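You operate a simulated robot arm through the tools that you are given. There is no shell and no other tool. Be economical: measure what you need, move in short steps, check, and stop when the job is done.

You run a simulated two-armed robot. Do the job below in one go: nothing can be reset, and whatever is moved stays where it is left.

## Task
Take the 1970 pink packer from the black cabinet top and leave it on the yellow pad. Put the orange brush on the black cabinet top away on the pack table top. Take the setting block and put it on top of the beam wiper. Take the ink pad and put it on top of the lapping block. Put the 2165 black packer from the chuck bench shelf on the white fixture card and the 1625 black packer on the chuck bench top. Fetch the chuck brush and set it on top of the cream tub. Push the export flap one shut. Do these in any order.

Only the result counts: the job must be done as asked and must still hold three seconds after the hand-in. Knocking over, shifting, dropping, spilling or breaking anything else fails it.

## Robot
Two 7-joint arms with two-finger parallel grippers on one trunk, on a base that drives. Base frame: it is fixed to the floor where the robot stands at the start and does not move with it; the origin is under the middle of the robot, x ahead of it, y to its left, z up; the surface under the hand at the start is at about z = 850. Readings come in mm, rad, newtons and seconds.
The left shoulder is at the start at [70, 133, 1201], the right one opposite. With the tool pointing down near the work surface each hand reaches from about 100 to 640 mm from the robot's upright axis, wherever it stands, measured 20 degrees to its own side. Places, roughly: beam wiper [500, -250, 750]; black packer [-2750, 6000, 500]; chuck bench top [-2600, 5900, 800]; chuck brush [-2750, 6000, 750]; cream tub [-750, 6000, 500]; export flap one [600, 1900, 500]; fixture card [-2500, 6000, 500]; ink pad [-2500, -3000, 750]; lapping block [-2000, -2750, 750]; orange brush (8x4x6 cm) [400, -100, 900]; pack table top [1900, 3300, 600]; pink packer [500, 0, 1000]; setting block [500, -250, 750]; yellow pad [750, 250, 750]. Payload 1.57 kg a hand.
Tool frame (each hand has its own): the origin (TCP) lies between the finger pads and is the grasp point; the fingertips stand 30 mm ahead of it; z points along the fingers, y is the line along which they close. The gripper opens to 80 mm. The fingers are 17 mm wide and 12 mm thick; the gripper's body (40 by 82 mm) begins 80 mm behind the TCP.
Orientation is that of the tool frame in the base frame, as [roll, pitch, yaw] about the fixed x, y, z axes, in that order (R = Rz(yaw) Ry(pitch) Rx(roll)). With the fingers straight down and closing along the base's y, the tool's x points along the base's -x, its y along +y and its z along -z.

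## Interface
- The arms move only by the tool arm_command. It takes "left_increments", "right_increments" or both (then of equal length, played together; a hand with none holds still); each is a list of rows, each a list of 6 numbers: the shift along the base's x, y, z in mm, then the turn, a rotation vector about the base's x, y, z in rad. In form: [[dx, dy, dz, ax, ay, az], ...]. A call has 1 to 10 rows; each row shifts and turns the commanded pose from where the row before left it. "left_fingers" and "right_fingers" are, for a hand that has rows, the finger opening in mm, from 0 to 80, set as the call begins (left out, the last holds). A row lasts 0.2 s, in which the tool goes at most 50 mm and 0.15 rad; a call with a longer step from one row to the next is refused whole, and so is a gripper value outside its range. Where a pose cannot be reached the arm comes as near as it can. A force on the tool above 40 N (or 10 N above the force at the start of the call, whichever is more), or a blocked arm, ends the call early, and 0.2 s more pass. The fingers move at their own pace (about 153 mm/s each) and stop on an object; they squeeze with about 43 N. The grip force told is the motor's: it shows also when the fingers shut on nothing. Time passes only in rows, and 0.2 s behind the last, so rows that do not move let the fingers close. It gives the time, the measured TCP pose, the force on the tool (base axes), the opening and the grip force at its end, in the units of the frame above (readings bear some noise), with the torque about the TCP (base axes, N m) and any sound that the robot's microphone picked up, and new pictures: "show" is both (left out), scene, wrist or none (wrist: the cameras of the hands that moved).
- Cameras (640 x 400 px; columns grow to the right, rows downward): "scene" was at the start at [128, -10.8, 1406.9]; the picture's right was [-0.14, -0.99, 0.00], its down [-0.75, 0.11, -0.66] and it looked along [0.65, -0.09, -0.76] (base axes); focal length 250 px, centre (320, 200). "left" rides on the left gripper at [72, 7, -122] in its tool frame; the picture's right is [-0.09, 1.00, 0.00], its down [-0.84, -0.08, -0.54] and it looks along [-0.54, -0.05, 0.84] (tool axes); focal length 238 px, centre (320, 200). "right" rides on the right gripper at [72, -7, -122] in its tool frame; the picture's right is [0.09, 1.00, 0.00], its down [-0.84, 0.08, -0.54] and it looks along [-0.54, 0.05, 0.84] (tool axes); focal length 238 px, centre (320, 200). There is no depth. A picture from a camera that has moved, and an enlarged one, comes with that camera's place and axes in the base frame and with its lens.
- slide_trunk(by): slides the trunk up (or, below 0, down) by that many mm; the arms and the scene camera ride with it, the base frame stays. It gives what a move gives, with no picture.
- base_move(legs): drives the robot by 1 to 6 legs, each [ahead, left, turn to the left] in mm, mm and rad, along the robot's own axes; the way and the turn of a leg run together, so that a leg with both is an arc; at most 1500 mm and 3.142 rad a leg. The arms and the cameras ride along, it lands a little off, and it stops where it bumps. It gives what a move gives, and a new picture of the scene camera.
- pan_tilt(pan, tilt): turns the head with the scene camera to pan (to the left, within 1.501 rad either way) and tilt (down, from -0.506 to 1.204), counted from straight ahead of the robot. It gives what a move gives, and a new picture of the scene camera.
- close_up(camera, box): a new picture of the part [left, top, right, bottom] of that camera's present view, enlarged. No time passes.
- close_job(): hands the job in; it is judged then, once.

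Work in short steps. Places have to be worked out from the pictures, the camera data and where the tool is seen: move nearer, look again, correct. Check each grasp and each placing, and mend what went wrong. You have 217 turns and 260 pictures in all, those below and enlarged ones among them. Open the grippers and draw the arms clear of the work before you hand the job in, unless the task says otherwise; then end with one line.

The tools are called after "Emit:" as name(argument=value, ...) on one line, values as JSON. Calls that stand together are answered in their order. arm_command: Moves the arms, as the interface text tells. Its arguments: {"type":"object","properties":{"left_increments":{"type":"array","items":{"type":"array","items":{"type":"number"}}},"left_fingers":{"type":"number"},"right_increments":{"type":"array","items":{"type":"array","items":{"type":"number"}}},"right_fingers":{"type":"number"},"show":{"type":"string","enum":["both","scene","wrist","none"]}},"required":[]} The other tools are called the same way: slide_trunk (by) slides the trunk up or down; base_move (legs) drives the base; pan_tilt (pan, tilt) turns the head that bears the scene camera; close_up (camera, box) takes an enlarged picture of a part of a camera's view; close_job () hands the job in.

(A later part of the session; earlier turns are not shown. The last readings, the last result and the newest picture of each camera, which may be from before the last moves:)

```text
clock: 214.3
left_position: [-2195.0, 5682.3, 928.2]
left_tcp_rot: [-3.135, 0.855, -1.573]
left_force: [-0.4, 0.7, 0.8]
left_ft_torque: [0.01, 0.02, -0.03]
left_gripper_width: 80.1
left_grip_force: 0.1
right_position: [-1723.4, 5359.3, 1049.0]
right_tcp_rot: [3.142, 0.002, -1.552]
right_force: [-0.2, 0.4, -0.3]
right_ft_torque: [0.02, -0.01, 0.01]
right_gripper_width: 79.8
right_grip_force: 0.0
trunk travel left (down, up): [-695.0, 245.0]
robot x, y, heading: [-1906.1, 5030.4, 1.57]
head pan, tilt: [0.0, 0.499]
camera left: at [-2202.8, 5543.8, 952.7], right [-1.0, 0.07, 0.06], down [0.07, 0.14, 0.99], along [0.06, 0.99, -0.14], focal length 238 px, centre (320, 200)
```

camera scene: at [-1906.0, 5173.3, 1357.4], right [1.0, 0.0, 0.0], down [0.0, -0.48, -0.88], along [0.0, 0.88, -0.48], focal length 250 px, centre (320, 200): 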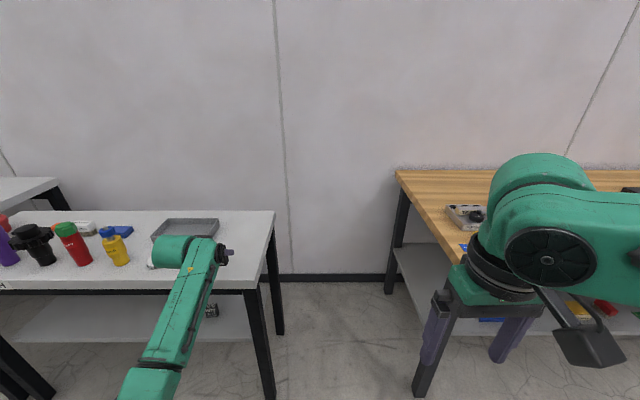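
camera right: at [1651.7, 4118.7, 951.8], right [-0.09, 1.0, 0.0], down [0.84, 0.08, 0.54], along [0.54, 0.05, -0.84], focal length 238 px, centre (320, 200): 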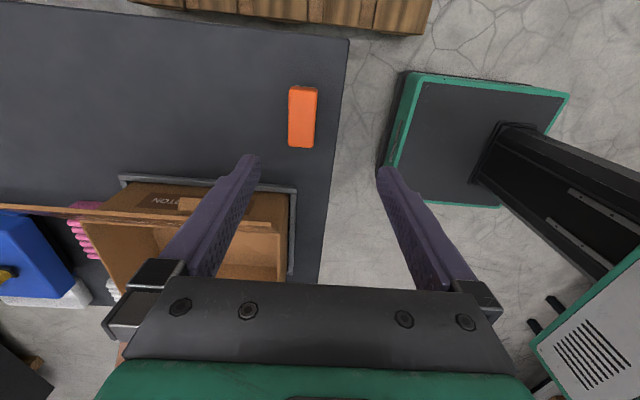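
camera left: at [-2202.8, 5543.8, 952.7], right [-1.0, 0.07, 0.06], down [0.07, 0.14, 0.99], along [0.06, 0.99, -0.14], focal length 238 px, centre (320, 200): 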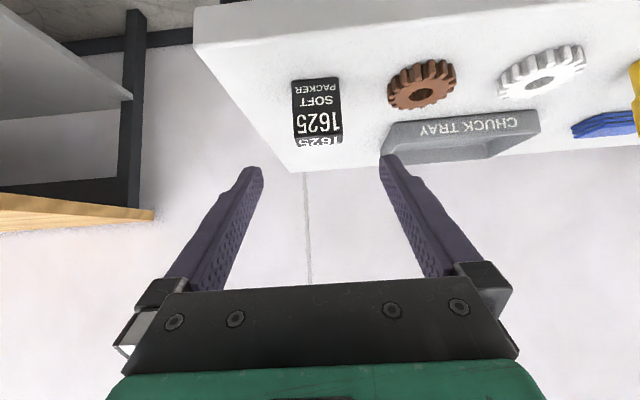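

1625 stands on the chuck bench top. Now the chuck brush (≈-2780,5950) behind the black shaft: I back off, bring the left tool vertical again and high, and move left.

Emit:
base_move(legs=[[-150, 0, 0]])

Emit:
arm_command(left_increments=[[0, 0, 15, -0.1, 0, 0], [0, 0, 15, -0.1, 0, 0], [0, 0, 15, -0.1, 0, 0], [0, 0, 15, -0.1, 0, 0], [0, 0, 15, -0.1, 0, 0], [0, 0, 15, -0.1, 0, 0], [0, 0, 15, -0.1, 0, 0], [0, 0, 10, -0.1, 0, 0], [0, 0, 10, -0.057, 0, 0], [0, 0, 0, 0, 0, 0]], show="none")

Emit:
slide_trunk(by=100)

Emit:
base_move(legs=[[0, 680, 0]])

```text
clock: 215.7
left_position: [-2194.0, 5538.1, 926.9]
left_tcp_rot: [-3.134, 0.856, -1.577]
left_force: [-0.5, -1.1, 0.0]
left_ft_torque: [0.01, 0.0, -0.04]
left_gripper_width: 80.2
left_grip_force: 0.1
right_position: [-1722.4, 5213.9, 1049.3]
right_tcp_rot: [3.141, 0.002, -1.552]
right_force: [0.5, 0.5, -0.6]
right_ft_torque: [0.0, 0.01, -0.02]
right_gripper_width: 79.9
right_grip_force: 0.1
trunk travel left (down, up): [-695.0, 245.0]
robot x, y, heading: [-1903.2, 4883.6, 1.561]
head pan, tilt: [0.0, 0.499]
camera scene: at [-1905.8, 5029.0, 1357.2], right [1.0, -0.01, 0.0], down [0.0, -0.48, -0.88], along [0.0, 0.88, -0.48], focal length 250 px, centre (320, 200)
```

scene: 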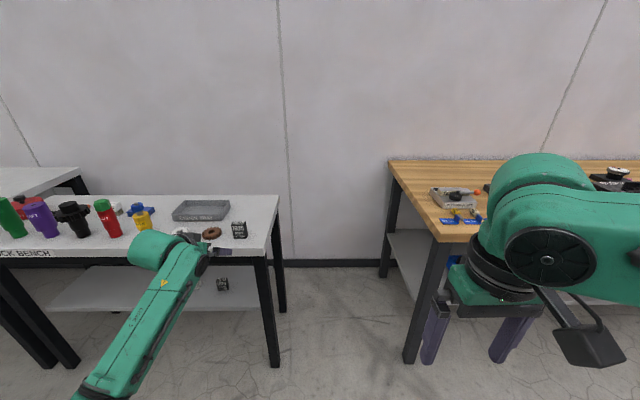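

```text
clock: 217.8
left_position: [-2176.1, 5491.1, 1003.3]
left_tcp_rot: [-3.125, 0.013, -1.588]
left_force: [-0.6, 0.1, 0.4]
left_ft_torque: [0.0, 0.04, 0.0]
left_gripper_width: 80.1
left_grip_force: 0.1
left hand out of reach, approached as far as the arm can: row 7, 8, 9
right_position: [-1723.3, 5213.5, 1048.8]
right_tcp_rot: [3.141, 0.0, -1.552]
right_force: [-0.3, -0.1, 0.1]
right_ft_torque: [0.0, -0.05, -0.03]
right_gripper_width: 80.1
right_grip_force: 0.1
trunk travel left (down, up): [-695.0, 245.0]
robot x, y, heading: [-1907.0, 4886.9, 1.565]
head pan, tilt: [0.0, 0.499]
```

```text
clock: 219.2
left_position: [-2175.3, 5491.8, 1103.5]
left_tcp_rot: [-3.126, 0.011, -1.588]
left_force: [-0.5, -0.3, -0.7]
left_ft_torque: [-0.02, 0.04, -0.02]
left_gripper_width: 80.0
left_grip_force: 0.0
right_position: [-1722.7, 5213.1, 1150.1]
right_tcp_rot: [-3.141, 0.002, -1.554]
right_force: [0.4, -0.7, 0.1]
right_ft_torque: [-0.01, -0.01, -0.01]
right_gripper_width: 80.0
right_grip_force: 0.1
trunk travel left (down, up): [-795.0, 145.0]
robot x, y, heading: [-1906.4, 4883.4, 1.567]
head pan, tilt: [0.0, 0.499]
```

```text
clock: 222.9
left_position: [-2841.2, 5500.1, 1102.9]
left_tcp_rot: [-3.127, 0.013, -1.597]
left_force: [0.3, -0.2, -0.3]
left_ft_torque: [-0.04, 0.03, -0.06]
left_gripper_width: 80.1
left_grip_force: 0.0
right_position: [-2389.3, 5217.9, 1149.0]
right_tcp_rot: [3.139, 0.001, -1.561]
right_force: [0.4, -0.7, -0.1]
right_ft_torque: [-0.03, 0.02, 0.03]
right_gripper_width: 79.6
right_grip_force: 0.1
trunk travel left (down, up): [-795.0, 145.0]
robot x, y, heading: [-2577.2, 4890.7, 1.558]
head pan, tilt: [0.0, 0.499]
camera scene: at [-2574.6, 5033.6, 1457.4], right [1.0, -0.01, 0.0], down [-0.01, -0.48, -0.88], along [0.01, 0.88, -0.48], focal length 250 px, centre (320, 200)
```

scene: 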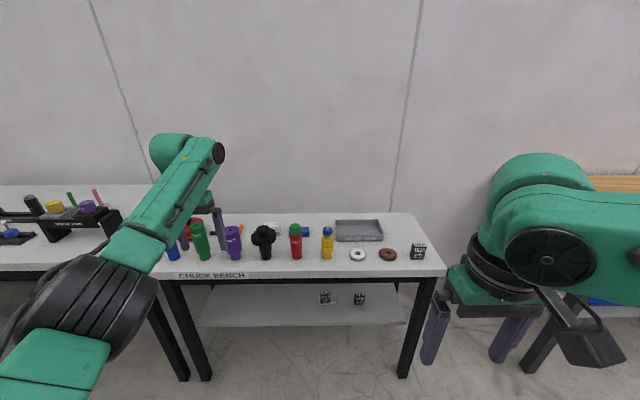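

I drive ahead 400 with a small shift so the left hand hangs above the brush, high over the shafts.

Emit:
base_move(legs=[[400, -55, 0.01]])

Emit:
close_up(camera="left", box=[0, 0, 640, 400])

```text
clock: 225.4
left_position: [-2792.4, 5887.0, 1103.7]
left_tcp_rot: [-3.126, 0.015, -1.584]
left_force: [1.2, 0.9, -0.8]
left_ft_torque: [0.01, 0.02, -0.02]
left_gripper_width: 79.9
left_grip_force: 0.0
right_position: [-2339.6, 5608.9, 1149.6]
right_tcp_rot: [3.141, 0.004, -1.55]
right_force: [-0.1, 0.1, 0.2]
right_ft_torque: [0.02, 0.01, 0.0]
right_gripper_width: 79.9
right_grip_force: 0.0
trunk travel left (down, up): [-795.0, 145.0]
robot x, y, heading: [-2522.0, 5282.5, 1.565]
head pan, tilt: [0.0, 0.499]
camera scene: at [-2522.0, 5422.7, 1457.6], right [1.0, 0.0, 0.0], down [0.0, -0.48, -0.88], along [0.0, 0.88, -0.48], focal length 250 px, centre (320, 200)
```

scene: 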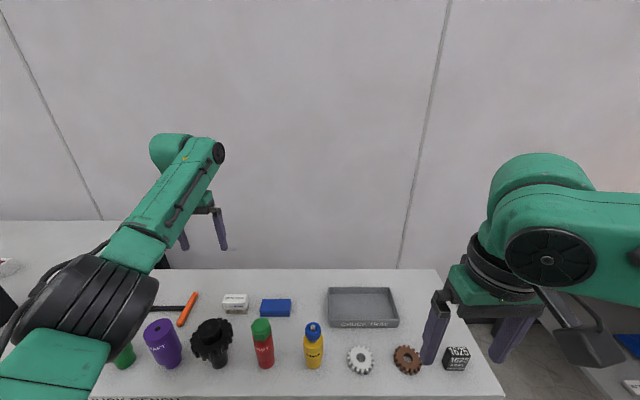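

```text
1.00 times, centred on (320, 200) of left (not enlarged: the box is as wide or as high as the picture)
camera zoom: at [-2801.9, 5813.8, 1223.8], right [-0.99, 0.11, -0.01], down [0.08, 0.83, 0.55], along [0.07, 0.55, -0.83], focal length 238 px, centre (320, 200)
```

zoom: 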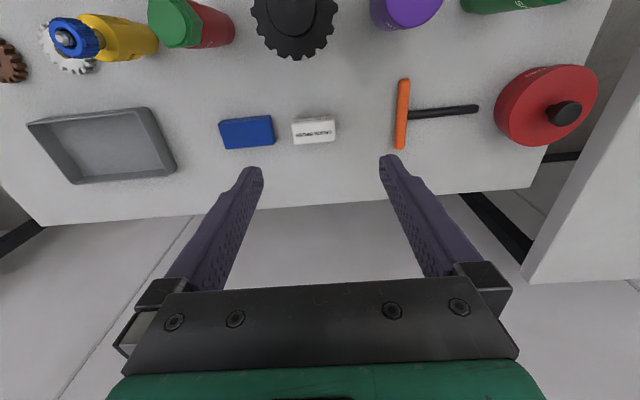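

I enlarge the brush view to measure it.

Emit:
close_up(camera="left", box=[200, 90, 360, 170])

Emit:
close_up(camera="scene", box=[160, 260, 320, 360])

```text
4.00 times, centred on (280, 130) of left
camera zoom: at [-2801.9, 5813.8, 1223.8], right [-0.99, 0.11, -0.01], down [0.08, 0.83, 0.55], along [0.07, 0.55, -0.83], focal length 953 px, centre (480, 480)
```

zoom: 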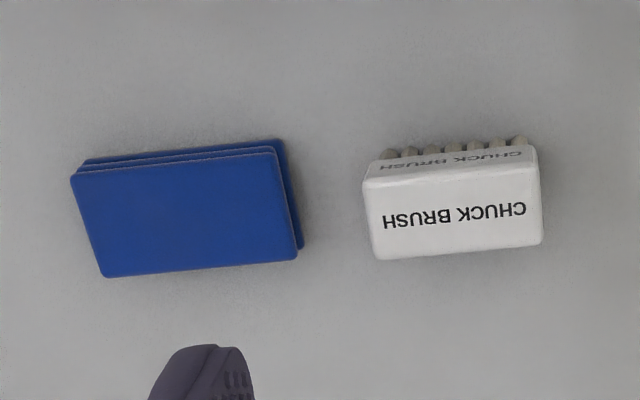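

```text
4.00 times, centred on (240, 310) of scene
camera zoom: at [-2522.0, 5422.7, 1457.6], right [1.0, 0.0, 0.0], down [0.0, -0.48, -0.88], along [0.0, 0.88, -0.48], focal length 998 px, centre (640, -240)
```

zoom: 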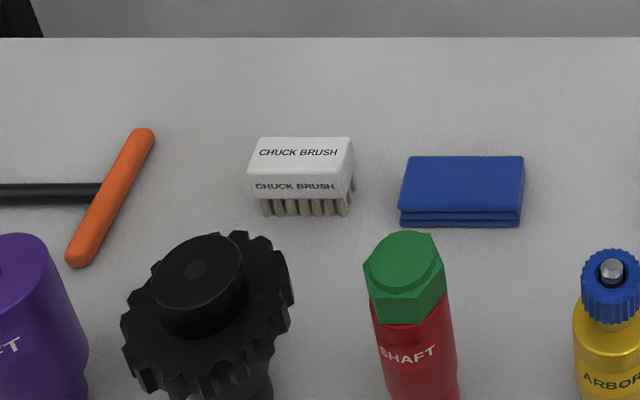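

The brush is 72×37 mm, long side along x at ≈(-2774,5933). I'll pick it across its narrow side: turn the left gripper 90° while drawing it back, then drive closer.

Emit:
arm_command(left_increments=[[2, -10, 0, 0, 0, -0.149], [2, -10, 0, 0, 0, -0.149], [2, -10, 0, 0, 0, -0.149], [2, -10, 0, 0, 0, -0.149], [2, -10, 0, 0, 0, -0.149], [2, -10, 0, 0, 0, -0.149], [2, -10, 0, 0, 0, -0.149], [2, -10, 0, 0, 0, -0.149], [2, -10, 0, 0, 0, -0.149], [2, -10, 0, 0, 0, -0.149]], show="none")

Emit:
base_move(legs=[[140, 40, 0]])

Emit:
close_up(camera="left", box=[0, 0, 640, 400])

```text
clock: 227.6
left_position: [-2772.0, 5786.6, 1104.6]
left_tcp_rot: [-3.125, 0.012, -3.079]
left_force: [-0.3, 0.6, -0.1]
left_ft_torque: [-0.03, 0.03, -0.01]
left_gripper_width: 80.0
left_grip_force: 0.1
right_position: [-2339.3, 5610.1, 1149.4]
right_tcp_rot: [-3.141, 0.004, -1.55]
right_force: [0.4, 0.4, -0.8]
right_ft_torque: [0.0, -0.02, 0.01]
right_gripper_width: 80.3
right_grip_force: 0.1
trunk travel left (down, up): [-795.0, 145.0]
robot x, y, heading: [-2518.4, 5283.2, 1.566]
head pan, tilt: [0.0, 0.499]
```

```text
clock: 228.9
left_position: [-2813.6, 5923.1, 1104.6]
left_tcp_rot: [-3.128, 0.013, -3.073]
left_force: [-0.7, 0.2, -0.2]
left_ft_torque: [0.02, 0.05, -0.01]
left_gripper_width: 79.7
left_grip_force: 0.1
right_position: [-2379.9, 5745.5, 1151.1]
right_tcp_rot: [3.141, 0.006, -1.549]
right_force: [-0.3, 0.2, -0.2]
right_ft_torque: [0.04, -0.01, 0.01]
right_gripper_width: 79.8
right_grip_force: 0.1
trunk travel left (down, up): [-795.0, 145.0]
robot x, y, heading: [-2562.2, 5420.6, 1.569]
head pan, tilt: [0.0, 0.499]
camera scene: at [-2562.3, 5559.0, 1457.7], right [1.0, 0.0, 0.0], down [0.0, -0.48, -0.88], along [0.0, 0.88, -0.48], focal length 250 px, centre (320, 200)
```

scene: 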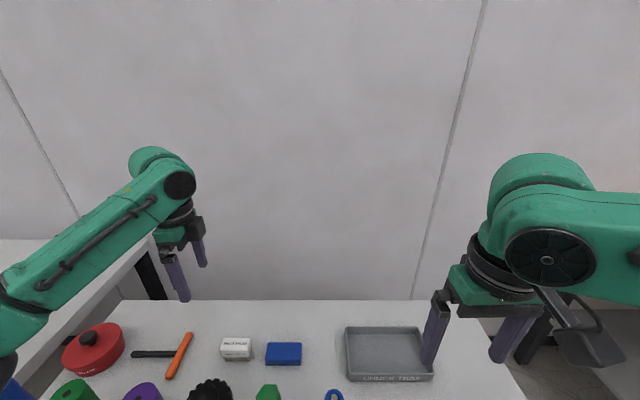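

```text
1.00 times, centred on (320, 200) of left (not enlarged: the box is as wide or as high as the picture)
camera zoom: at [-2886.7, 5926.2, 1225.1], right [0.02, 1.0, -0.01], down [0.83, -0.01, 0.55], along [0.55, -0.02, -0.83], focal length 238 px, centre (320, 200)
```

zoom: 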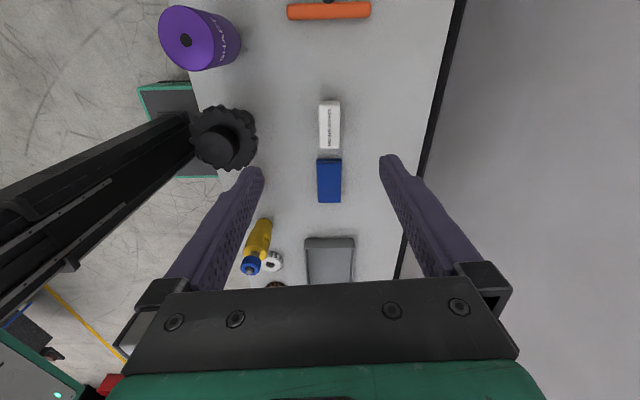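

Brush at ≈(-2780,5934). I move over it, fix the yaw by -0.1 and descend partway.

Emit:
arm_command(left_increments=[[17, 6, -10, 0, 0, -0.05], [17, 5, -30, 0, 0, -0.05], [0, 0, -40, 0, 0, 0], [0, 0, -40, 0, 0, 0], [0, 0, -40, 0, 0, 0], [0, 0, 0, 0, 0, 0]], show="wrist")

```text
clock: 230.3
left_position: [-2783.1, 5933.5, 941.7]
left_tcp_rot: [-3.127, 0.012, 3.111]
left_force: [0.6, -0.8, 0.4]
left_ft_torque: [-0.01, 0.0, -0.02]
left_gripper_width: 79.9
left_grip_force: 0.0
right_position: [-2380.1, 5749.4, 1149.1]
right_tcp_rot: [3.14, 0.001, -1.548]
right_force: [-1.1, -0.4, -0.7]
right_ft_torque: [0.03, 0.02, -0.01]
right_gripper_width: 79.7
right_grip_force: 0.0
trunk travel left (down, up): [-795.0, 145.0]
robot x, y, heading: [-2561.5, 5421.7, 1.566]
head pan, tilt: [0.0, 0.499]
camera left: at [-2854.7, 5946.5, 1062.8], right [0.12, 0.99, -0.01], down [0.83, -0.09, 0.55], along [0.55, -0.08, -0.83], focal length 238 px, centre (320, 200)
```

left: 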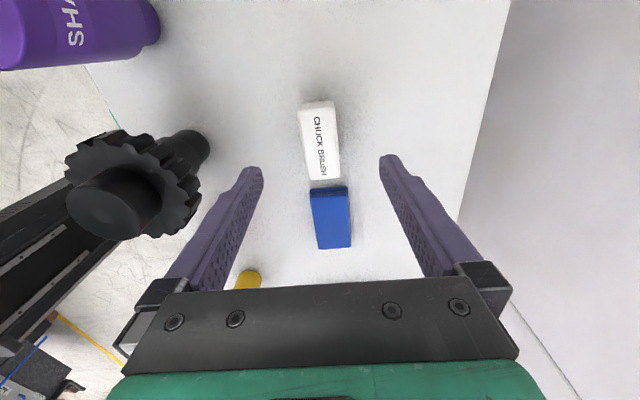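

Aligned. I descend to z≈838 and grip.

Emit:
arm_command(left_increments=[[4, 2, -40, 0, 0, 0.03], [0, 0, -40, 0, 0, 0], [0, 0, -23, 0, 0, 0], [0, 0, 0, 0, 0, 0]], show="wrist")

Emit:
arm_command(left_increments=[[0, 0, 0, 0, 0, 0], [0, 0, 0, 0, 0, 0], [0, 0, 0, 0, 0, 0]], left_fingers=0, show="wrist")

```text
clock: 231.3
left_position: [-2774.9, 5937.2, 841.0]
left_tcp_rot: [-3.127, 0.013, 3.139]
left_force: [-0.6, 0.4, 0.6]
left_ft_torque: [0.02, -0.02, 0.01]
left_gripper_width: 79.9
left_grip_force: 0.1
right_position: [-2380.6, 5748.5, 1148.7]
right_tcp_rot: [-3.14, 0.001, -1.55]
right_force: [0.4, 0.4, 0.8]
right_ft_torque: [-0.02, -0.03, -0.04]
right_gripper_width: 79.9
right_grip_force: 0.1
trunk travel left (down, up): [-795.0, 145.0]
robot x, y, heading: [-2565.1, 5418.5, 1.576]
head pan, tilt: [0.0, 0.499]
camera left: at [-2847.7, 5946.7, 960.4], right [0.09, 1.0, -0.01], down [0.83, -0.07, 0.55], along [0.55, -0.06, -0.83], focal length 238 px, centre (320, 200)
```

left: 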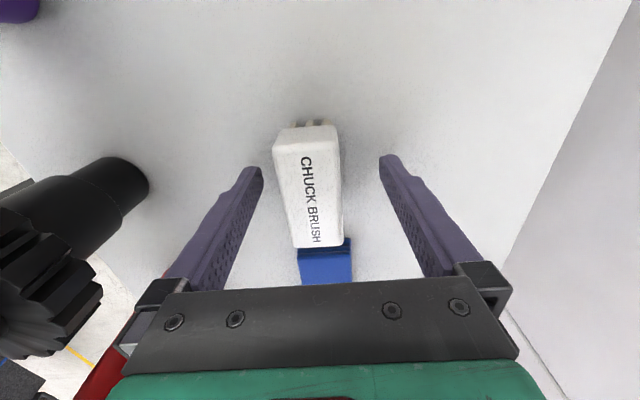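

```text
clock: 232.1
left_position: [-2774.6, 5936.2, 840.9]
left_tcp_rot: [-3.126, 0.013, 3.14]
left_force: [0.5, 0.0, -0.2]
left_ft_torque: [-0.01, -0.03, 0.01]
left_gripper_width: 33.1
left_grip_force: 41.6
right_position: [-2380.8, 5750.3, 1150.1]
right_tcp_rot: [-3.14, 0.002, -1.548]
right_force: [-0.4, -0.9, 0.2]
right_ft_torque: [-0.01, 0.0, 0.02]
right_gripper_width: 79.8
right_grip_force: 0.2
trunk travel left (down, up): [-795.0, 145.0]
robot x, y, heading: [-2563.2, 5419.3, 1.573]
head pan, tilt: [0.0, 0.499]
camera left: at [-2848.0, 5946.8, 960.8], right [0.09, 1.0, -0.01], down [0.83, -0.07, 0.55], along [0.55, -0.06, -0.83], focal length 238 px, centre (320, 200)
```

left: 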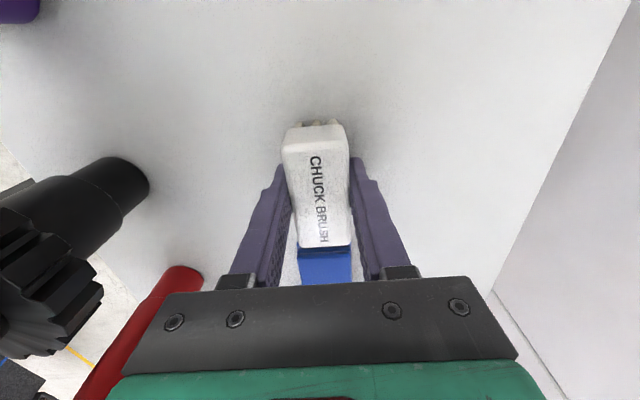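

Gripped. I lift it high, and back the base off.

Emit:
arm_command(left_increments=[[0, 0, 40, 0, 0, 0], [0, 0, 45, 0, 0, 0], [0, 0, 45, 0, 0, 0], [0, 0, 45, 0, 0, 0], [0, 0, 45, 0, 0, 0], [0, 0, 30, 0, 0, 0], [0, 0, 0, 0, 0, 0]], show="wrist")

Emit:
base_move(legs=[[-520, 0, 0], [0, -1000, 0], [0, -800, 0]])

Emit:
pan_tilt(pan=-0.2, tilt=0.65)

```text
clock: 233.7
left_position: [-2775.8, 5937.6, 1092.3]
left_tcp_rot: [-3.125, 0.013, 3.14]
left_force: [-0.6, 0.3, 0.2]
left_ft_torque: [0.03, 0.03, 0.03]
left_gripper_width: 33.2
left_grip_force: 41.6
right_position: [-2381.3, 5749.3, 1150.2]
right_tcp_rot: [-3.141, 0.002, -1.545]
right_force: [0.0, -0.1, 0.5]
right_ft_torque: [0.0, 0.02, -0.02]
right_gripper_width: 79.7
right_grip_force: 0.0
trunk travel left (down, up): [-795.0, 145.0]
robot x, y, heading: [-2563.4, 5421.3, 1.572]
head pan, tilt: [0.0, 0.499]
camera left: at [-2848.5, 5947.1, 1211.7], right [0.09, 1.0, -0.02], down [0.83, -0.07, 0.55], along [0.55, -0.06, -0.83], focal length 238 px, centre (320, 200)
```

left: 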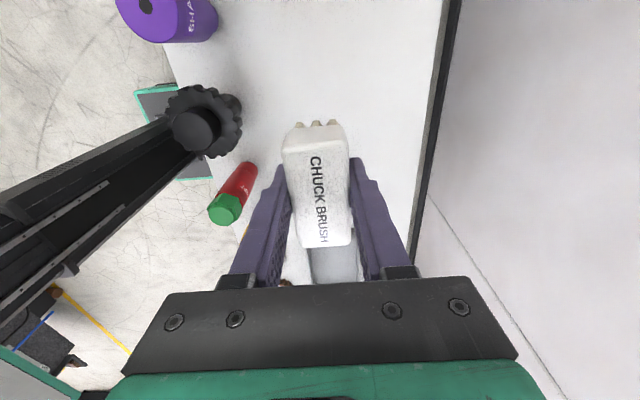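

```text
clock: 245.5
left_position: [-962.5, 5400.7, 1091.5]
left_tcp_rot: [-3.124, 0.014, 3.125]
left_force: [0.0, 0.2, -0.1]
left_ft_torque: [-0.02, -0.02, -0.01]
left_gripper_width: 33.1
left_grip_force: 41.5
right_position: [-570.1, 5207.3, 1148.8]
right_tcp_rot: [-3.141, 0.001, -1.563]
right_force: [0.2, 0.3, 0.4]
right_ft_torque: [-0.01, 0.0, -0.03]
right_gripper_width: 79.9
right_grip_force: 0.2
trunk travel left (down, up): [-795.0, 145.0]
robot x, y, heading: [-756.0, 4882.8, 1.561]
head pan, tilt: [0.0, 0.499]
camera scene: at [-755.4, 5022.8, 1457.4], right [1.0, -0.01, 0.0], down [-0.01, -0.48, -0.88], along [0.01, 0.88, -0.48], focal length 250 px, centre (320, 200)
```

scene: 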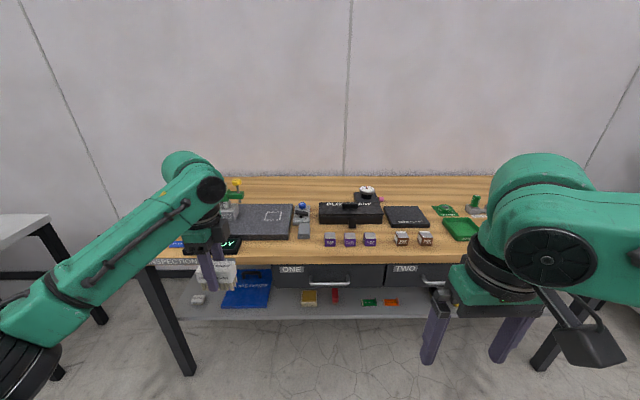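

```text
clock: 246.2
left_position: [-961.9, 5400.6, 1092.0]
left_tcp_rot: [-3.125, 0.012, 3.125]
left_force: [0.1, -0.9, -1.5]
left_ft_torque: [0.05, 0.01, 0.01]
left_gripper_width: 33.5
left_grip_force: 41.7
right_position: [-569.6, 5208.6, 1149.5]
right_tcp_rot: [3.141, 0.002, -1.561]
right_force: [-1.1, -0.3, 1.3]
right_ft_torque: [0.05, -0.03, -0.01]
right_gripper_width: 80.1
right_grip_force: 0.1
trunk travel left (down, up): [-795.0, 145.0]
robot x, y, heading: [-759.4, 4885.0, 1.557]
head pan, tilt: [-0.201, 0.649]
camera scene: at [-737.0, 5016.7, 1444.0], right [0.98, -0.21, 0.0], down [-0.13, -0.59, -0.8], along [0.17, 0.78, -0.6], focal length 250 px, centre (320, 200)
```

scene: 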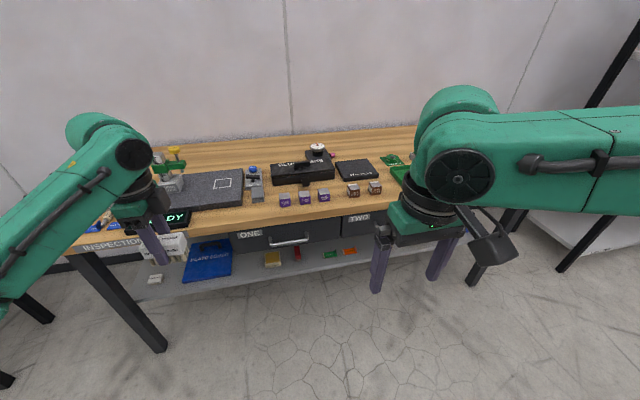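

I zoom on the front strip of this bench's top to find a regrasp spot (≈x -870, y 5740).

Emit:
pan_tilt(pan=0.0, tilt=0.65)

Emit:
close_up(camera="scene", box=[180, 130, 400, 290])

```text
clock: 246.9
left_position: [-960.7, 5400.0, 1092.1]
left_tcp_rot: [-3.126, 0.014, 3.125]
left_force: [0.2, -1.1, -1.2]
left_ft_torque: [-0.04, -0.02, -0.01]
left_gripper_width: 33.4
left_grip_force: 41.0
right_position: [-569.0, 5206.4, 1149.9]
right_tcp_rot: [-3.141, 0.001, -1.562]
right_force: [-0.8, 0.9, -0.2]
right_ft_torque: [-0.03, 0.0, 0.01]
right_gripper_width: 80.0
right_grip_force: 0.1
trunk travel left (down, up): [-795.0, 145.0]
robot x, y, heading: [-756.3, 4880.9, 1.561]
head pan, tilt: [0.0, 0.649]
camera scene: at [-754.4, 5018.6, 1444.0], right [1.0, -0.01, 0.0], down [-0.01, -0.6, -0.8], along [0.01, 0.8, -0.6], focal length 250 px, centre (320, 200)
```

scene: 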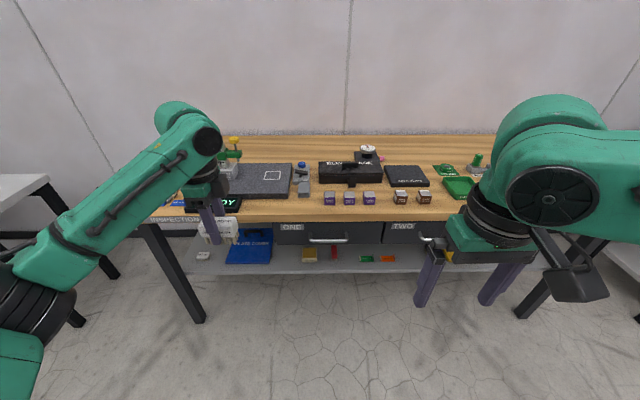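

```text
2.50 times, centred on (290, 210) of scene
camera zoom: at [-754.4, 5018.6, 1444.0], right [1.0, -0.01, 0.0], down [-0.01, -0.6, -0.8], along [0.01, 0.8, -0.6], focal length 624 px, centre (395, 175)
```

zoom: 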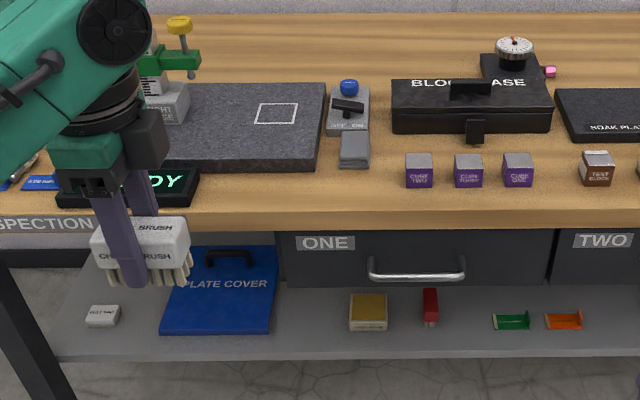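

The free strip between the READY box and the purple cubes is near (-895,5770). I turn the gripper back (brush then lies along y) and drive up.

Emit:
arm_command(left_increments=[[0, 3, 0, 0, 0, 0.149], [0, 3, 0, 0, 0, 0.149], [0, 3, 0, 0, 0, 0.149], [0, 3, 0, 0, 0, 0.149], [0, 3, 0, 0, 0, 0.149], [0, 3, 0, 0, 0, 0.149], [0, 3, 0, 0, 0, 0.149], [0, 3, 0, 0, 0, 0.149], [0, 3, 0, 0, 0, 0.149], [0, 3, 0, 0, 0, 0.149]], show="none")

Emit:
base_move(legs=[[330, -55, 0.01]])

Emit:
close_up(camera="left", box=[0, 0, 640, 400])

```text
clock: 249.2
left_position: [-960.5, 5432.3, 1092.6]
left_tcp_rot: [-3.128, 0.014, -1.662]
left_force: [-0.1, 0.2, -1.3]
left_ft_torque: [0.01, 0.02, 0.0]
left_gripper_width: 33.3
left_grip_force: 40.8
right_position: [-568.3, 5205.8, 1148.8]
right_tcp_rot: [-3.141, 0.001, -1.562]
right_force: [0.4, 0.0, -1.3]
right_ft_torque: [0.02, 0.02, -0.01]
right_gripper_width: 79.9
right_grip_force: 0.1
trunk travel left (down, up): [-795.0, 145.0]
robot x, y, heading: [-755.4, 4881.5, 1.556]
head pan, tilt: [0.0, 0.649]
```

```text
clock: 251.4
left_position: [-906.9, 5768.0, 1092.1]
left_tcp_rot: [-3.128, 0.013, -1.659]
left_force: [-1.0, 0.1, 0.1]
left_ft_torque: [0.02, -0.03, 0.0]
left_gripper_width: 33.3
left_grip_force: 41.2
right_position: [-515.2, 5546.2, 1151.1]
right_tcp_rot: [3.14, 0.005, -1.554]
right_force: [-0.2, -0.5, 0.1]
right_ft_torque: [0.02, 0.0, -0.01]
right_gripper_width: 79.9
right_grip_force: 0.0
trunk travel left (down, up): [-795.0, 145.0]
robot x, y, heading: [-695.7, 5215.1, 1.564]
head pan, tilt: [0.0, 0.649]
camera scene: at [-698.1, 5355.9, 1444.2], right [1.0, -0.01, 0.0], down [0.0, -0.6, -0.8], along [0.01, 0.8, -0.6], focal length 250 px, centre (320, 200)
```

scene: 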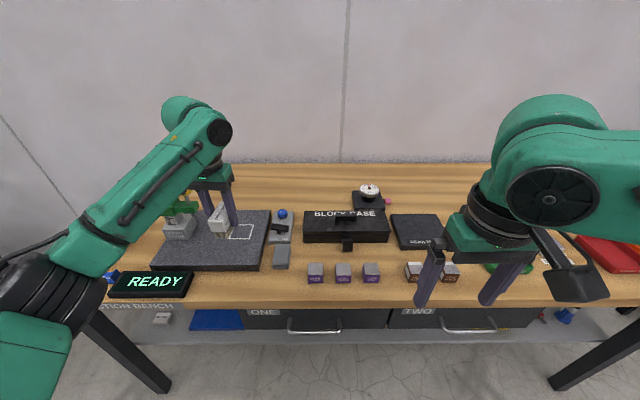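

```text
1.00 times, centred on (320, 200) of left (not enlarged: the box is as wide or as high as the picture)
camera zoom: at [-921.8, 5696.6, 1213.3], right [-0.98, 0.18, -0.01], down [0.14, 0.82, 0.56], along [0.11, 0.54, -0.83], focal length 238 px, centre (320, 200)
```

zoom: 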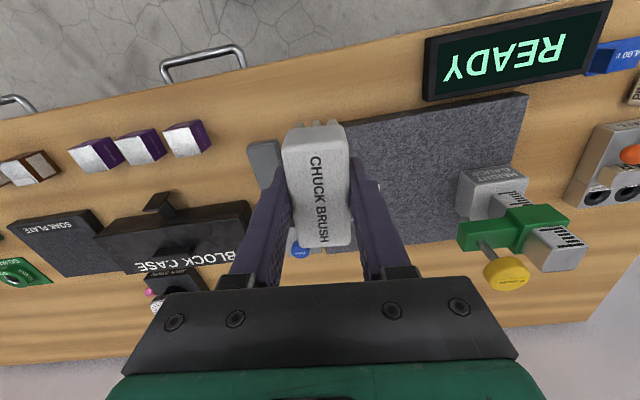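

Strip: front edge y≈5711, granite plate front ≈5795, so the brush centre goes to y≈5752. I align and descend.

Emit:
arm_command(left_increments=[[10, -5, -40, 0, 0, 0.044], [10, -6, -40, 0, 0, 0.044], [0, 0, -40, 0, 0, 0], [0, 0, -40, 0, 0, 0], [0, 0, 0, 0, 0, 0]], show="wrist")

Emit:
close_up(camera="scene", box=[150, 190, 350, 320])

```text
clock: 252.6
left_position: [-885.4, 5755.5, 935.0]
left_tcp_rot: [-3.126, 0.012, -1.572]
left_force: [-0.2, -0.5, -0.5]
left_ft_torque: [0.0, 0.03, 0.0]
left_gripper_width: 33.3
left_grip_force: 41.2
right_position: [-513.5, 5547.8, 1149.7]
right_tcp_rot: [3.141, 0.002, -1.554]
right_force: [1.2, 0.0, -0.4]
right_ft_torque: [0.0, 0.01, 0.0]
right_gripper_width: 80.3
right_grip_force: 0.0
trunk travel left (down, up): [-795.0, 145.0]
robot x, y, heading: [-698.5, 5218.5, 1.561]
head pan, tilt: [0.0, 0.649]
camera left: at [-893.3, 5683.7, 1054.4], right [-1.0, 0.09, -0.01], down [0.07, 0.83, 0.55], along [0.06, 0.55, -0.83], focal length 238 px, centre (320, 200)
```

left: 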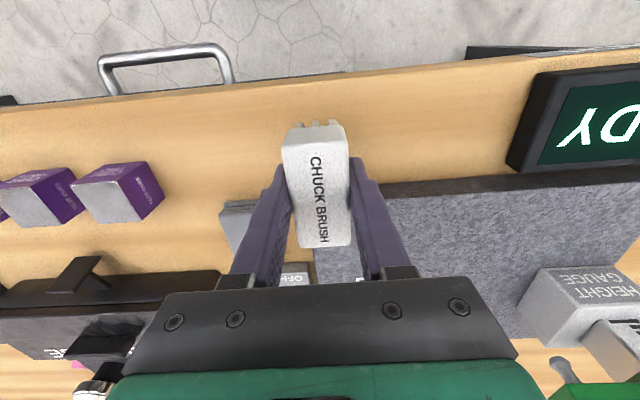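

```text
3.08 times, centred on (250, 255) of scene
camera zoom: at [-697.6, 5357.5, 1444.0], right [1.0, -0.01, 0.0], down [0.0, -0.6, -0.8], along [0.01, 0.8, -0.6], focal length 768 px, centre (535, 31)
```

zoom: 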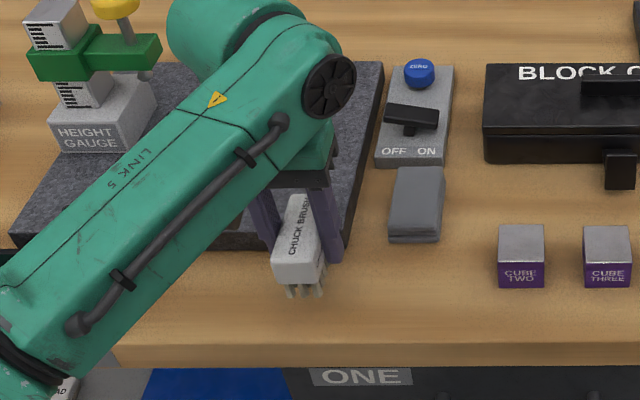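

Position is good. I descend stepwise to contact.

Emit:
arm_command(left_increments=[[0, 0, -15, 0, 0, 0], [0, 0, -8, 0, 0, 0], [0, 0, -4, 0, 0, 0], [0, 0, -4, 0, 0, 0], [0, 0, -4, 0, 0, 0], [0, 0, -4, 0, 0, 0], [0, 0, 0, 0, 0, 0]], show="none")

Emit:
close_up(camera="scene", box=[150, 190, 350, 320])

```text
clock: 254.2
left_position: [-884.8, 5757.8, 898.0]
left_tcp_rot: [-3.126, 0.023, -1.569]
left_force: [-3.8, 8.4, 30.7]
left_ft_torque: [0.1, 0.45, -0.09]
left_gripper_width: 34.0
left_grip_force: 41.8
right_position: [-513.2, 5544.2, 1151.1]
right_tcp_rot: [3.139, 0.006, -1.555]
right_force: [0.1, 0.0, 0.1]
right_ft_torque: [-0.01, 0.0, -0.03]
right_gripper_width: 79.9
right_grip_force: 0.0
trunk travel left (down, up): [-795.0, 145.0]
robot x, y, heading: [-699.3, 5222.1, 1.568]
head pan, tilt: [0.0, 0.649]
```

```text
3.08 times, centred on (250, 255) of scene
camera zoom: at [-696.7, 5353.4, 1444.8], right [1.0, -0.01, 0.0], down [0.0, -0.6, -0.8], along [0.0, 0.8, -0.6], focal length 768 px, centre (535, 31)
```

zoom: 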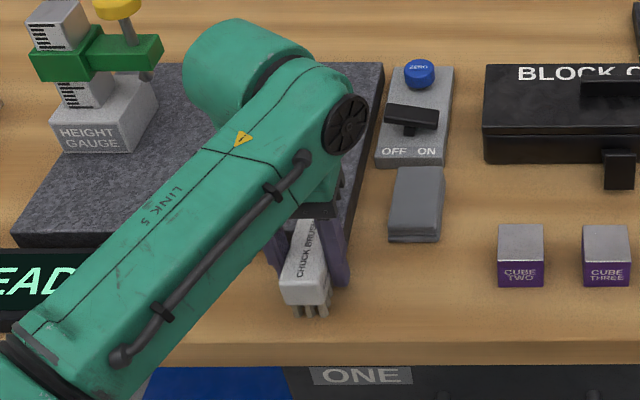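

Contact; bench top ≈ z 859. I ease up, release, rise straight.

Emit:
arm_command(left_increments=[[0, 0, 3, 0, 0, 0], [0, 0, 0, 0, 0, 0]], show="none")

Emit:
arm_command(left_increments=[[0, 0, 0, 0, 0, 0], [0, 0, 0, 0, 0, 0]], left_fingers=80, show="none")

Emit:
arm_command(left_increments=[[0, 0, 30, 0, 0, 0], [0, 0, 40, 0, 0, 0], [0, 0, 40, 0, 0, 0], [0, -20, 40, 0, 0, 0], [0, -40, 20, 0, 0, 0], [0, 0, 0, 0, 0, 0]], show="wrist")

```text
clock: 254.8
left_position: [-886.3, 5757.8, 897.3]
left_tcp_rot: [-3.127, 0.016, -1.573]
left_force: [-2.0, 7.8, 18.3]
left_ft_torque: [0.84, 0.27, 0.01]
left_gripper_width: 32.9
left_grip_force: 41.7
right_position: [-513.4, 5545.1, 1149.8]
right_tcp_rot: [-3.141, 0.002, -1.553]
right_force: [-0.3, 0.4, 0.3]
right_ft_torque: [0.01, -0.01, -0.03]
right_gripper_width: 80.3
right_grip_force: 0.0
trunk travel left (down, up): [-795.0, 145.0]
robot x, y, heading: [-695.4, 5219.0, 1.565]
head pan, tilt: [0.0, 0.649]
```

```text
clock: 255.4
left_position: [-887.4, 5757.4, 895.0]
left_tcp_rot: [-3.126, 0.011, -1.573]
left_force: [-0.4, 0.9, 0.6]
left_ft_torque: [0.03, -0.01, -0.01]
left_gripper_width: 80.0
left_grip_force: 0.1
right_position: [-514.5, 5547.2, 1149.1]
right_tcp_rot: [-3.14, 0.002, -1.557]
right_force: [-0.3, -0.4, 0.2]
right_ft_torque: [0.02, 0.02, 0.04]
right_gripper_width: 80.1
right_grip_force: 0.0
trunk travel left (down, up): [-795.0, 145.0]
robot x, y, heading: [-700.1, 5216.9, 1.558]
head pan, tilt: [0.0, 0.649]
```

```text
clock: 256.8
left_position: [-887.3, 5699.4, 1063.1]
left_tcp_rot: [-3.126, 0.012, -1.57]
left_force: [-0.5, -0.1, -0.3]
left_ft_torque: [-0.06, -0.01, 0.0]
left_gripper_width: 79.9
left_grip_force: 0.1
right_position: [-513.1, 5547.7, 1150.5]
right_tcp_rot: [-3.14, 0.002, -1.555]
right_force: [-0.1, 0.4, 0.0]
right_ft_torque: [-0.01, -0.02, 0.0]
right_gripper_width: 80.0
right_grip_force: 0.1
trunk travel left (down, up): [-795.0, 145.0]
robot x, y, heading: [-697.6, 5223.3, 1.562]
head pan, tilt: [0.0, 0.649]
camera left: at [-895.1, 5628.2, 1183.1], right [-1.0, 0.09, -0.01], down [0.07, 0.83, 0.55], along [0.06, 0.55, -0.83], focal length 238 px, centre (320, 200)
```

left: 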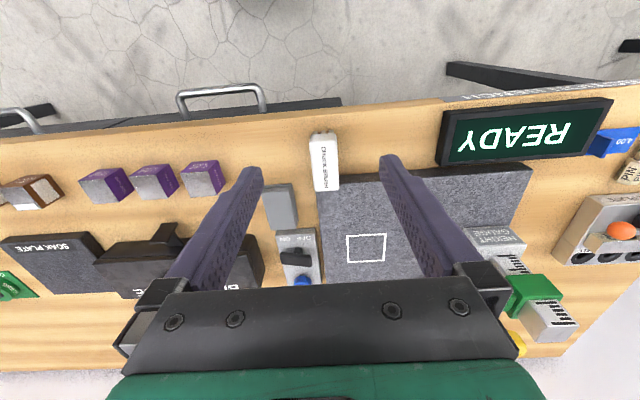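

Brush stands at ≈(-885,5755), along y. I back off 170 mm and tilt the left tool forward again for the shelf-style grasp.

Emit:
base_move(legs=[[-170, 0, 0.01]])

Emit:
arm_command(left_increments=[[0, 10, 0, 0.086, 0, 0], [0, 10, 0, 0.086, 0, 0], [0, 10, 0, 0.086, 0, 0], [0, 10, 0, 0.086, 0, 0], [0, 10, -5, 0.086, 0, 0], [0, 10, -5, 0.086, 0, 0], [0, 10, -10, 0.086, 0, 0], [0, 10, -10, 0.086, 0, 0], [0, 10, -10, 0.086, 0, 0], [0, 10, -10, 0.084, 0, 0]], show="wrist")

```text
clock: 258.3
left_position: [-892.6, 5529.8, 1062.3]
left_tcp_rot: [-3.125, 0.01, -1.567]
left_force: [0.7, 0.6, -0.3]
left_ft_torque: [-0.03, 0.02, -0.02]
left_gripper_width: 80.0
left_grip_force: 0.0
right_position: [-516.1, 5379.8, 1149.0]
right_tcp_rot: [-3.141, -0.002, -1.547]
right_force: [0.8, 0.4, -0.3]
right_ft_torque: [-0.03, 0.01, -0.01]
right_gripper_width: 79.8
right_grip_force: 0.1
trunk travel left (down, up): [-795.0, 145.0]
robot x, y, heading: [-698.1, 5047.8, 1.572]
head pan, tilt: [0.0, 0.649]
camera scene: at [-699.3, 5189.7, 1443.6], right [1.0, 0.0, 0.0], down [0.0, -0.61, -0.79], along [0.0, 0.79, -0.61], focal length 250 px, centre (320, 200)
```

scene: 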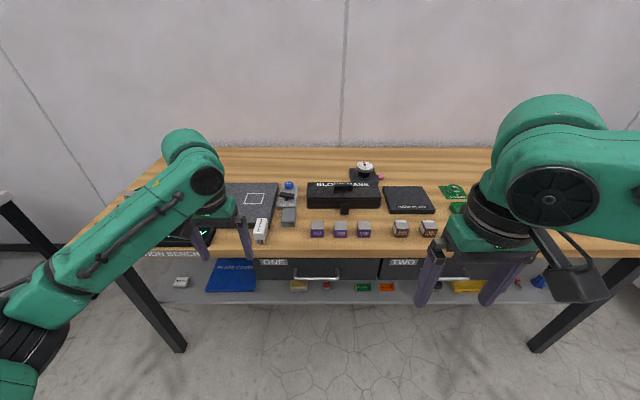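

```text
clock: 260.5
left_position: [-890.5, 5628.6, 1012.7]
left_tcp_rot: [-3.12, 0.873, -1.564]
left_force: [0.5, -0.1, 0.7]
left_ft_torque: [-0.01, 0.04, 0.02]
left_gripper_width: 80.0
left_grip_force: 0.1
right_position: [-515.7, 5377.4, 1149.6]
right_tcp_rot: [-3.141, 0.001, -1.548]
right_force: [0.2, 0.1, 0.4]
right_ft_torque: [-0.01, 0.01, 0.0]
right_gripper_width: 80.0
right_grip_force: 0.0
trunk travel left (down, up): [-795.0, 145.0]
robot x, y, heading: [-699.9, 5049.7, 1.57]
head pan, tilt: [0.0, 0.649]
camera left: at [-897.7, 5490.3, 1035.7], right [-1.0, 0.07, 0.06], down [0.06, 0.12, 0.99], along [0.06, 0.99, -0.13], focal length 238 px, centre (320, 200)
```

left: 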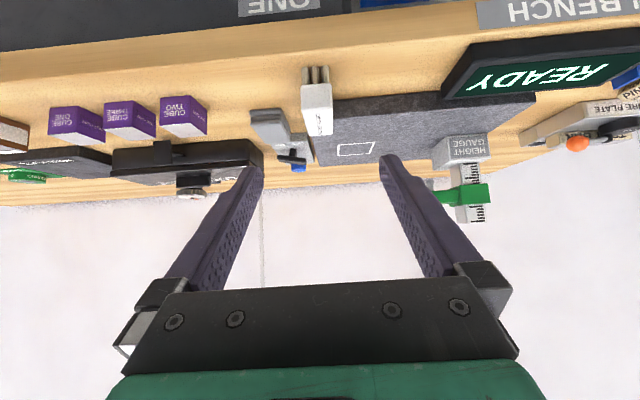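

I approach the brush along the tool axis, first stage, and check.

Emit:
arm_command(left_increments=[[2, 30, -25, 0, 0, 0], [2, 30, -25, 0, 0, 0], [0, 20, -20, 0, 0, 0], [0, 0, 0, 0, 0, 0]], show="wrist")

```text
clock: 261.5
left_position: [-885.9, 5707.7, 945.2]
left_tcp_rot: [-3.12, 0.874, -1.562]
left_force: [0.2, -0.4, 0.3]
left_ft_torque: [-0.02, 0.02, 0.02]
left_gripper_width: 79.9
left_grip_force: 0.1
right_position: [-516.5, 5376.8, 1148.4]
right_tcp_rot: [-3.141, 0.004, -1.549]
right_force: [0.4, 0.6, 0.3]
right_ft_torque: [0.02, -0.04, 0.0]
right_gripper_width: 80.0
right_grip_force: 0.0
trunk travel left (down, up): [-795.0, 145.0]
robot x, y, heading: [-699.9, 5046.2, 1.569]
head pan, tilt: [0.0, 0.649]
camera left: at [-893.7, 5569.5, 966.0], right [-1.0, 0.07, 0.06], down [0.06, 0.12, 0.99], along [0.06, 0.99, -0.13], focal length 238 px, centre (320, 200)
```

left: 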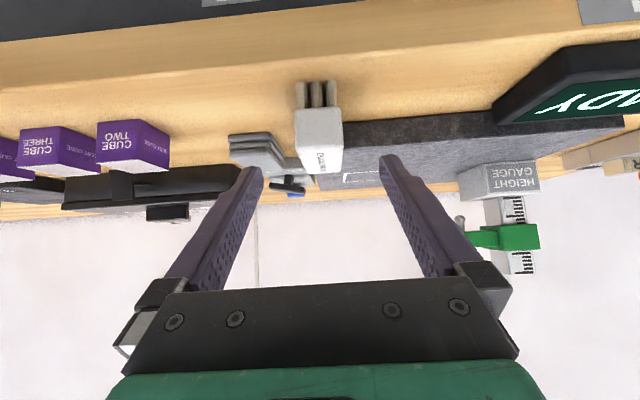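

Lined up. I complete the approach and grip.

Emit:
arm_command(left_increments=[[1, 22, -24, 0, 0, 0], [0, 22, -23, 0, 0, 0], [0, 0, 0, 0, 0, 0]], show="wrist")

Emit:
arm_command(left_increments=[[0, 0, 0, 0, 0, 0], [0, 0, 0, 0, 0, 0], [0, 0, 0, 0, 0, 0]], left_fingers=0, show="wrist")

```text
clock: 262.3
left_position: [-886.6, 5751.6, 896.7]
left_tcp_rot: [-3.118, 0.872, -1.561]
left_force: [0.7, -0.3, -0.1]
left_ft_torque: [0.02, -0.04, 0.01]
left_gripper_width: 80.3
left_grip_force: 0.1
right_position: [-517.1, 5376.0, 1150.4]
right_tcp_rot: [3.141, 0.004, -1.548]
right_force: [-1.0, -0.6, -0.7]
right_ft_torque: [0.01, 0.0, 0.01]
right_gripper_width: 79.6
right_grip_force: 0.0
trunk travel left (down, up): [-795.0, 145.0]
robot x, y, heading: [-700.5, 5047.4, 1.569]
head pan, tilt: [0.0, 0.649]
camera left: at [-892.9, 5612.0, 918.7], right [-1.0, 0.07, 0.06], down [0.06, 0.12, 0.99], along [0.06, 0.99, -0.13], focal length 238 px, centre (320, 200)
```

left: 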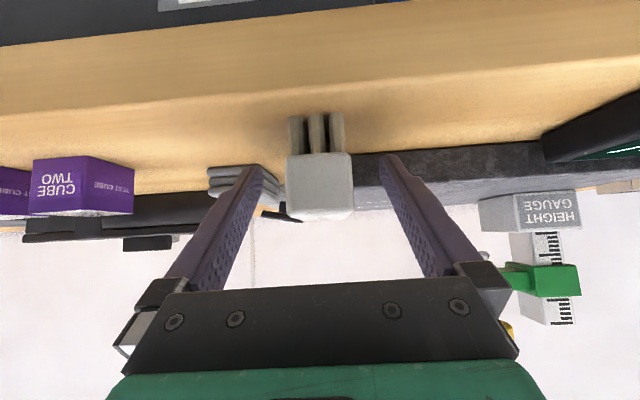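

```text
clock: 263.1
left_position: [-884.4, 5750.3, 897.1]
left_tcp_rot: [-3.12, 0.872, -1.564]
left_force: [-0.7, -0.1, 2.2]
left_ft_torque: [0.05, 0.08, -0.03]
left_gripper_width: 33.3
left_grip_force: 40.9
right_position: [-516.3, 5376.9, 1149.8]
right_tcp_rot: [3.141, 0.004, -1.548]
right_force: [-0.5, -0.2, 0.0]
right_ft_torque: [-0.03, -0.01, 0.0]
right_gripper_width: 79.9
right_grip_force: 0.1
trunk travel left (down, up): [-795.0, 145.0]
robot x, y, heading: [-700.1, 5050.3, 1.572]
head pan, tilt: [0.0, 0.649]
camera left: at [-892.5, 5612.4, 918.6], right [-1.0, 0.07, 0.06], down [0.06, 0.12, 0.99], along [0.06, 0.99, -0.13], focal length 238 px, centre (320, 200)
```

left: 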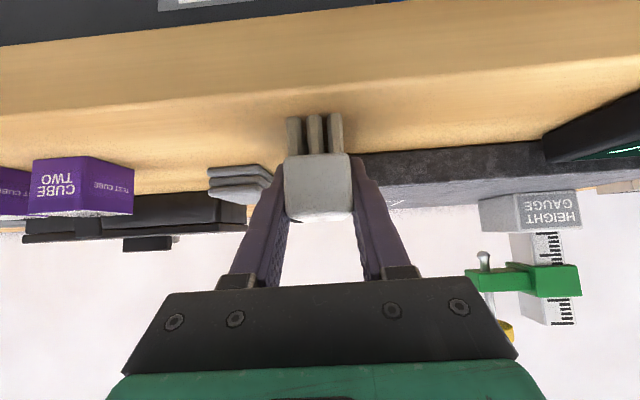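

Gripped. I lift, back out 250, lower the trunk 400, and shift right to line up with the tub (≈-799,5870).

Emit:
arm_command(left_increments=[[0, 0, 20, 0, 0, 0], [0, -10, 25, 0, 0, 0], [0, 0, 0, 0, 0, 0]], show="none")

Emit:
base_move(legs=[[-250, 0, 0], [0, -85, 0]])

Emit:
slide_trunk(by=-380)

Emit:
close_up(camera="left", box=[0, 0, 640, 400])

Emit:
close_up(camera="scene", box=[160, 150, 420, 320])

```text
clock: 263.9
left_position: [-887.8, 5737.9, 939.4]
left_tcp_rot: [-3.121, 0.871, -1.562]
left_force: [0.1, 0.3, 0.2]
left_ft_torque: [0.0, -0.01, -0.01]
left_gripper_width: 33.4
left_grip_force: 41.2
right_position: [-516.2, 5377.4, 1148.8]
right_tcp_rot: [3.14, 0.003, -1.549]
right_force: [-0.2, -0.1, 0.2]
right_ft_torque: [0.0, -0.01, -0.01]
right_gripper_width: 80.1
right_grip_force: 0.1
trunk travel left (down, up): [-795.0, 145.0]
robot x, y, heading: [-702.8, 5050.4, 1.569]
head pan, tilt: [0.0, 0.649]
```

```text
clock: 266.3
left_position: [-809.7, 5489.4, 939.3]
left_tcp_rot: [-3.115, 0.871, -1.558]
left_force: [0.1, -0.7, -0.3]
left_ft_torque: [-0.02, -0.02, -0.02]
left_gripper_width: 33.1
left_grip_force: 41.4
right_position: [-439.5, 5127.1, 1150.0]
right_tcp_rot: [-3.139, 0.002, -1.548]
right_force: [-0.3, -0.3, 0.7]
right_ft_torque: [0.01, 0.01, -0.01]
right_gripper_width: 79.9
right_grip_force: 0.0
trunk travel left (down, up): [-795.0, 145.0]
robot x, y, heading: [-622.7, 4799.3, 1.576]
head pan, tilt: [0.0, 0.649]
camera scene: at [-623.1, 4936.2, 1444.0], right [1.0, 0.0, 0.0], down [0.0, -0.6, -0.8], along [0.0, 0.8, -0.6], focal length 250 px, centre (320, 200)
```

scene: 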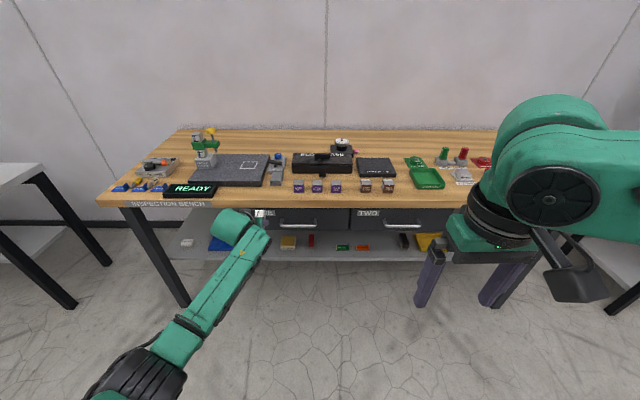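

```text
clock: 270.0
left_position: [-807.5, 5488.6, 560.1]
left_tcp_rot: [-3.122, 0.871, -1.562]
left_force: [0.1, -0.2, -0.8]
left_ft_torque: [-0.03, -0.01, -0.02]
left_gripper_width: 33.1
left_grip_force: 41.1
right_position: [-436.5, 5126.8, 770.3]
right_tcp_rot: [-3.141, 0.003, -1.55]
right_force: [0.0, 0.7, -0.6]
right_ft_torque: [0.0, 0.02, -0.01]
right_gripper_width: 80.2
right_grip_force: 0.1
trunk travel left (down, up): [-415.0, 525.0]
robot x, y, heading: [-618.4, 4798.8, 1.568]
head pan, tilt: [0.0, 0.649]
```

```text
1.00 times, centred on (320, 200) of left (not enlarged: the box is as wide or as high as the picture)
camera zoom: at [-814.9, 5349.9, 583.1], right [-1.0, 0.07, 0.06], down [0.06, 0.12, 0.99], along [0.06, 0.99, -0.13], focal length 238 px, centre (320, 200)
```

zoom: 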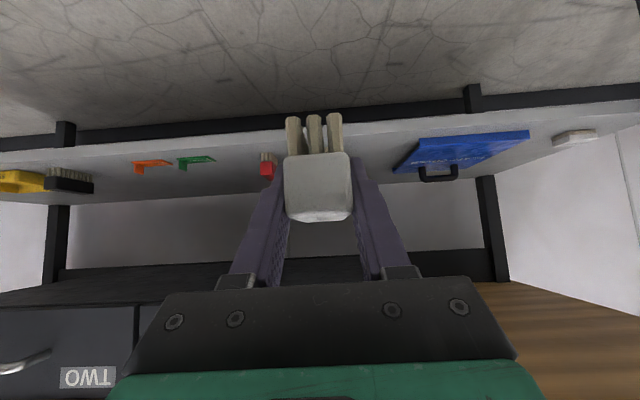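

```text
2.35 times, centred on (290, 235) of scene
camera zoom: at [-619.1, 4936.0, 1064.0], right [1.0, 0.0, 0.0], down [0.0, -0.6, -0.8], along [0.0, 0.8, -0.6], focal length 587 px, centre (391, 118)
```

zoom: 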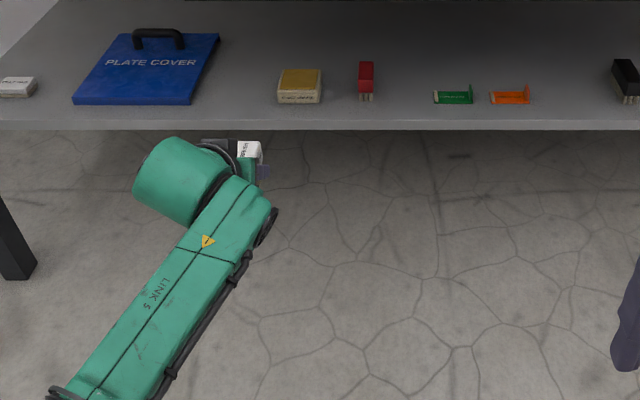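

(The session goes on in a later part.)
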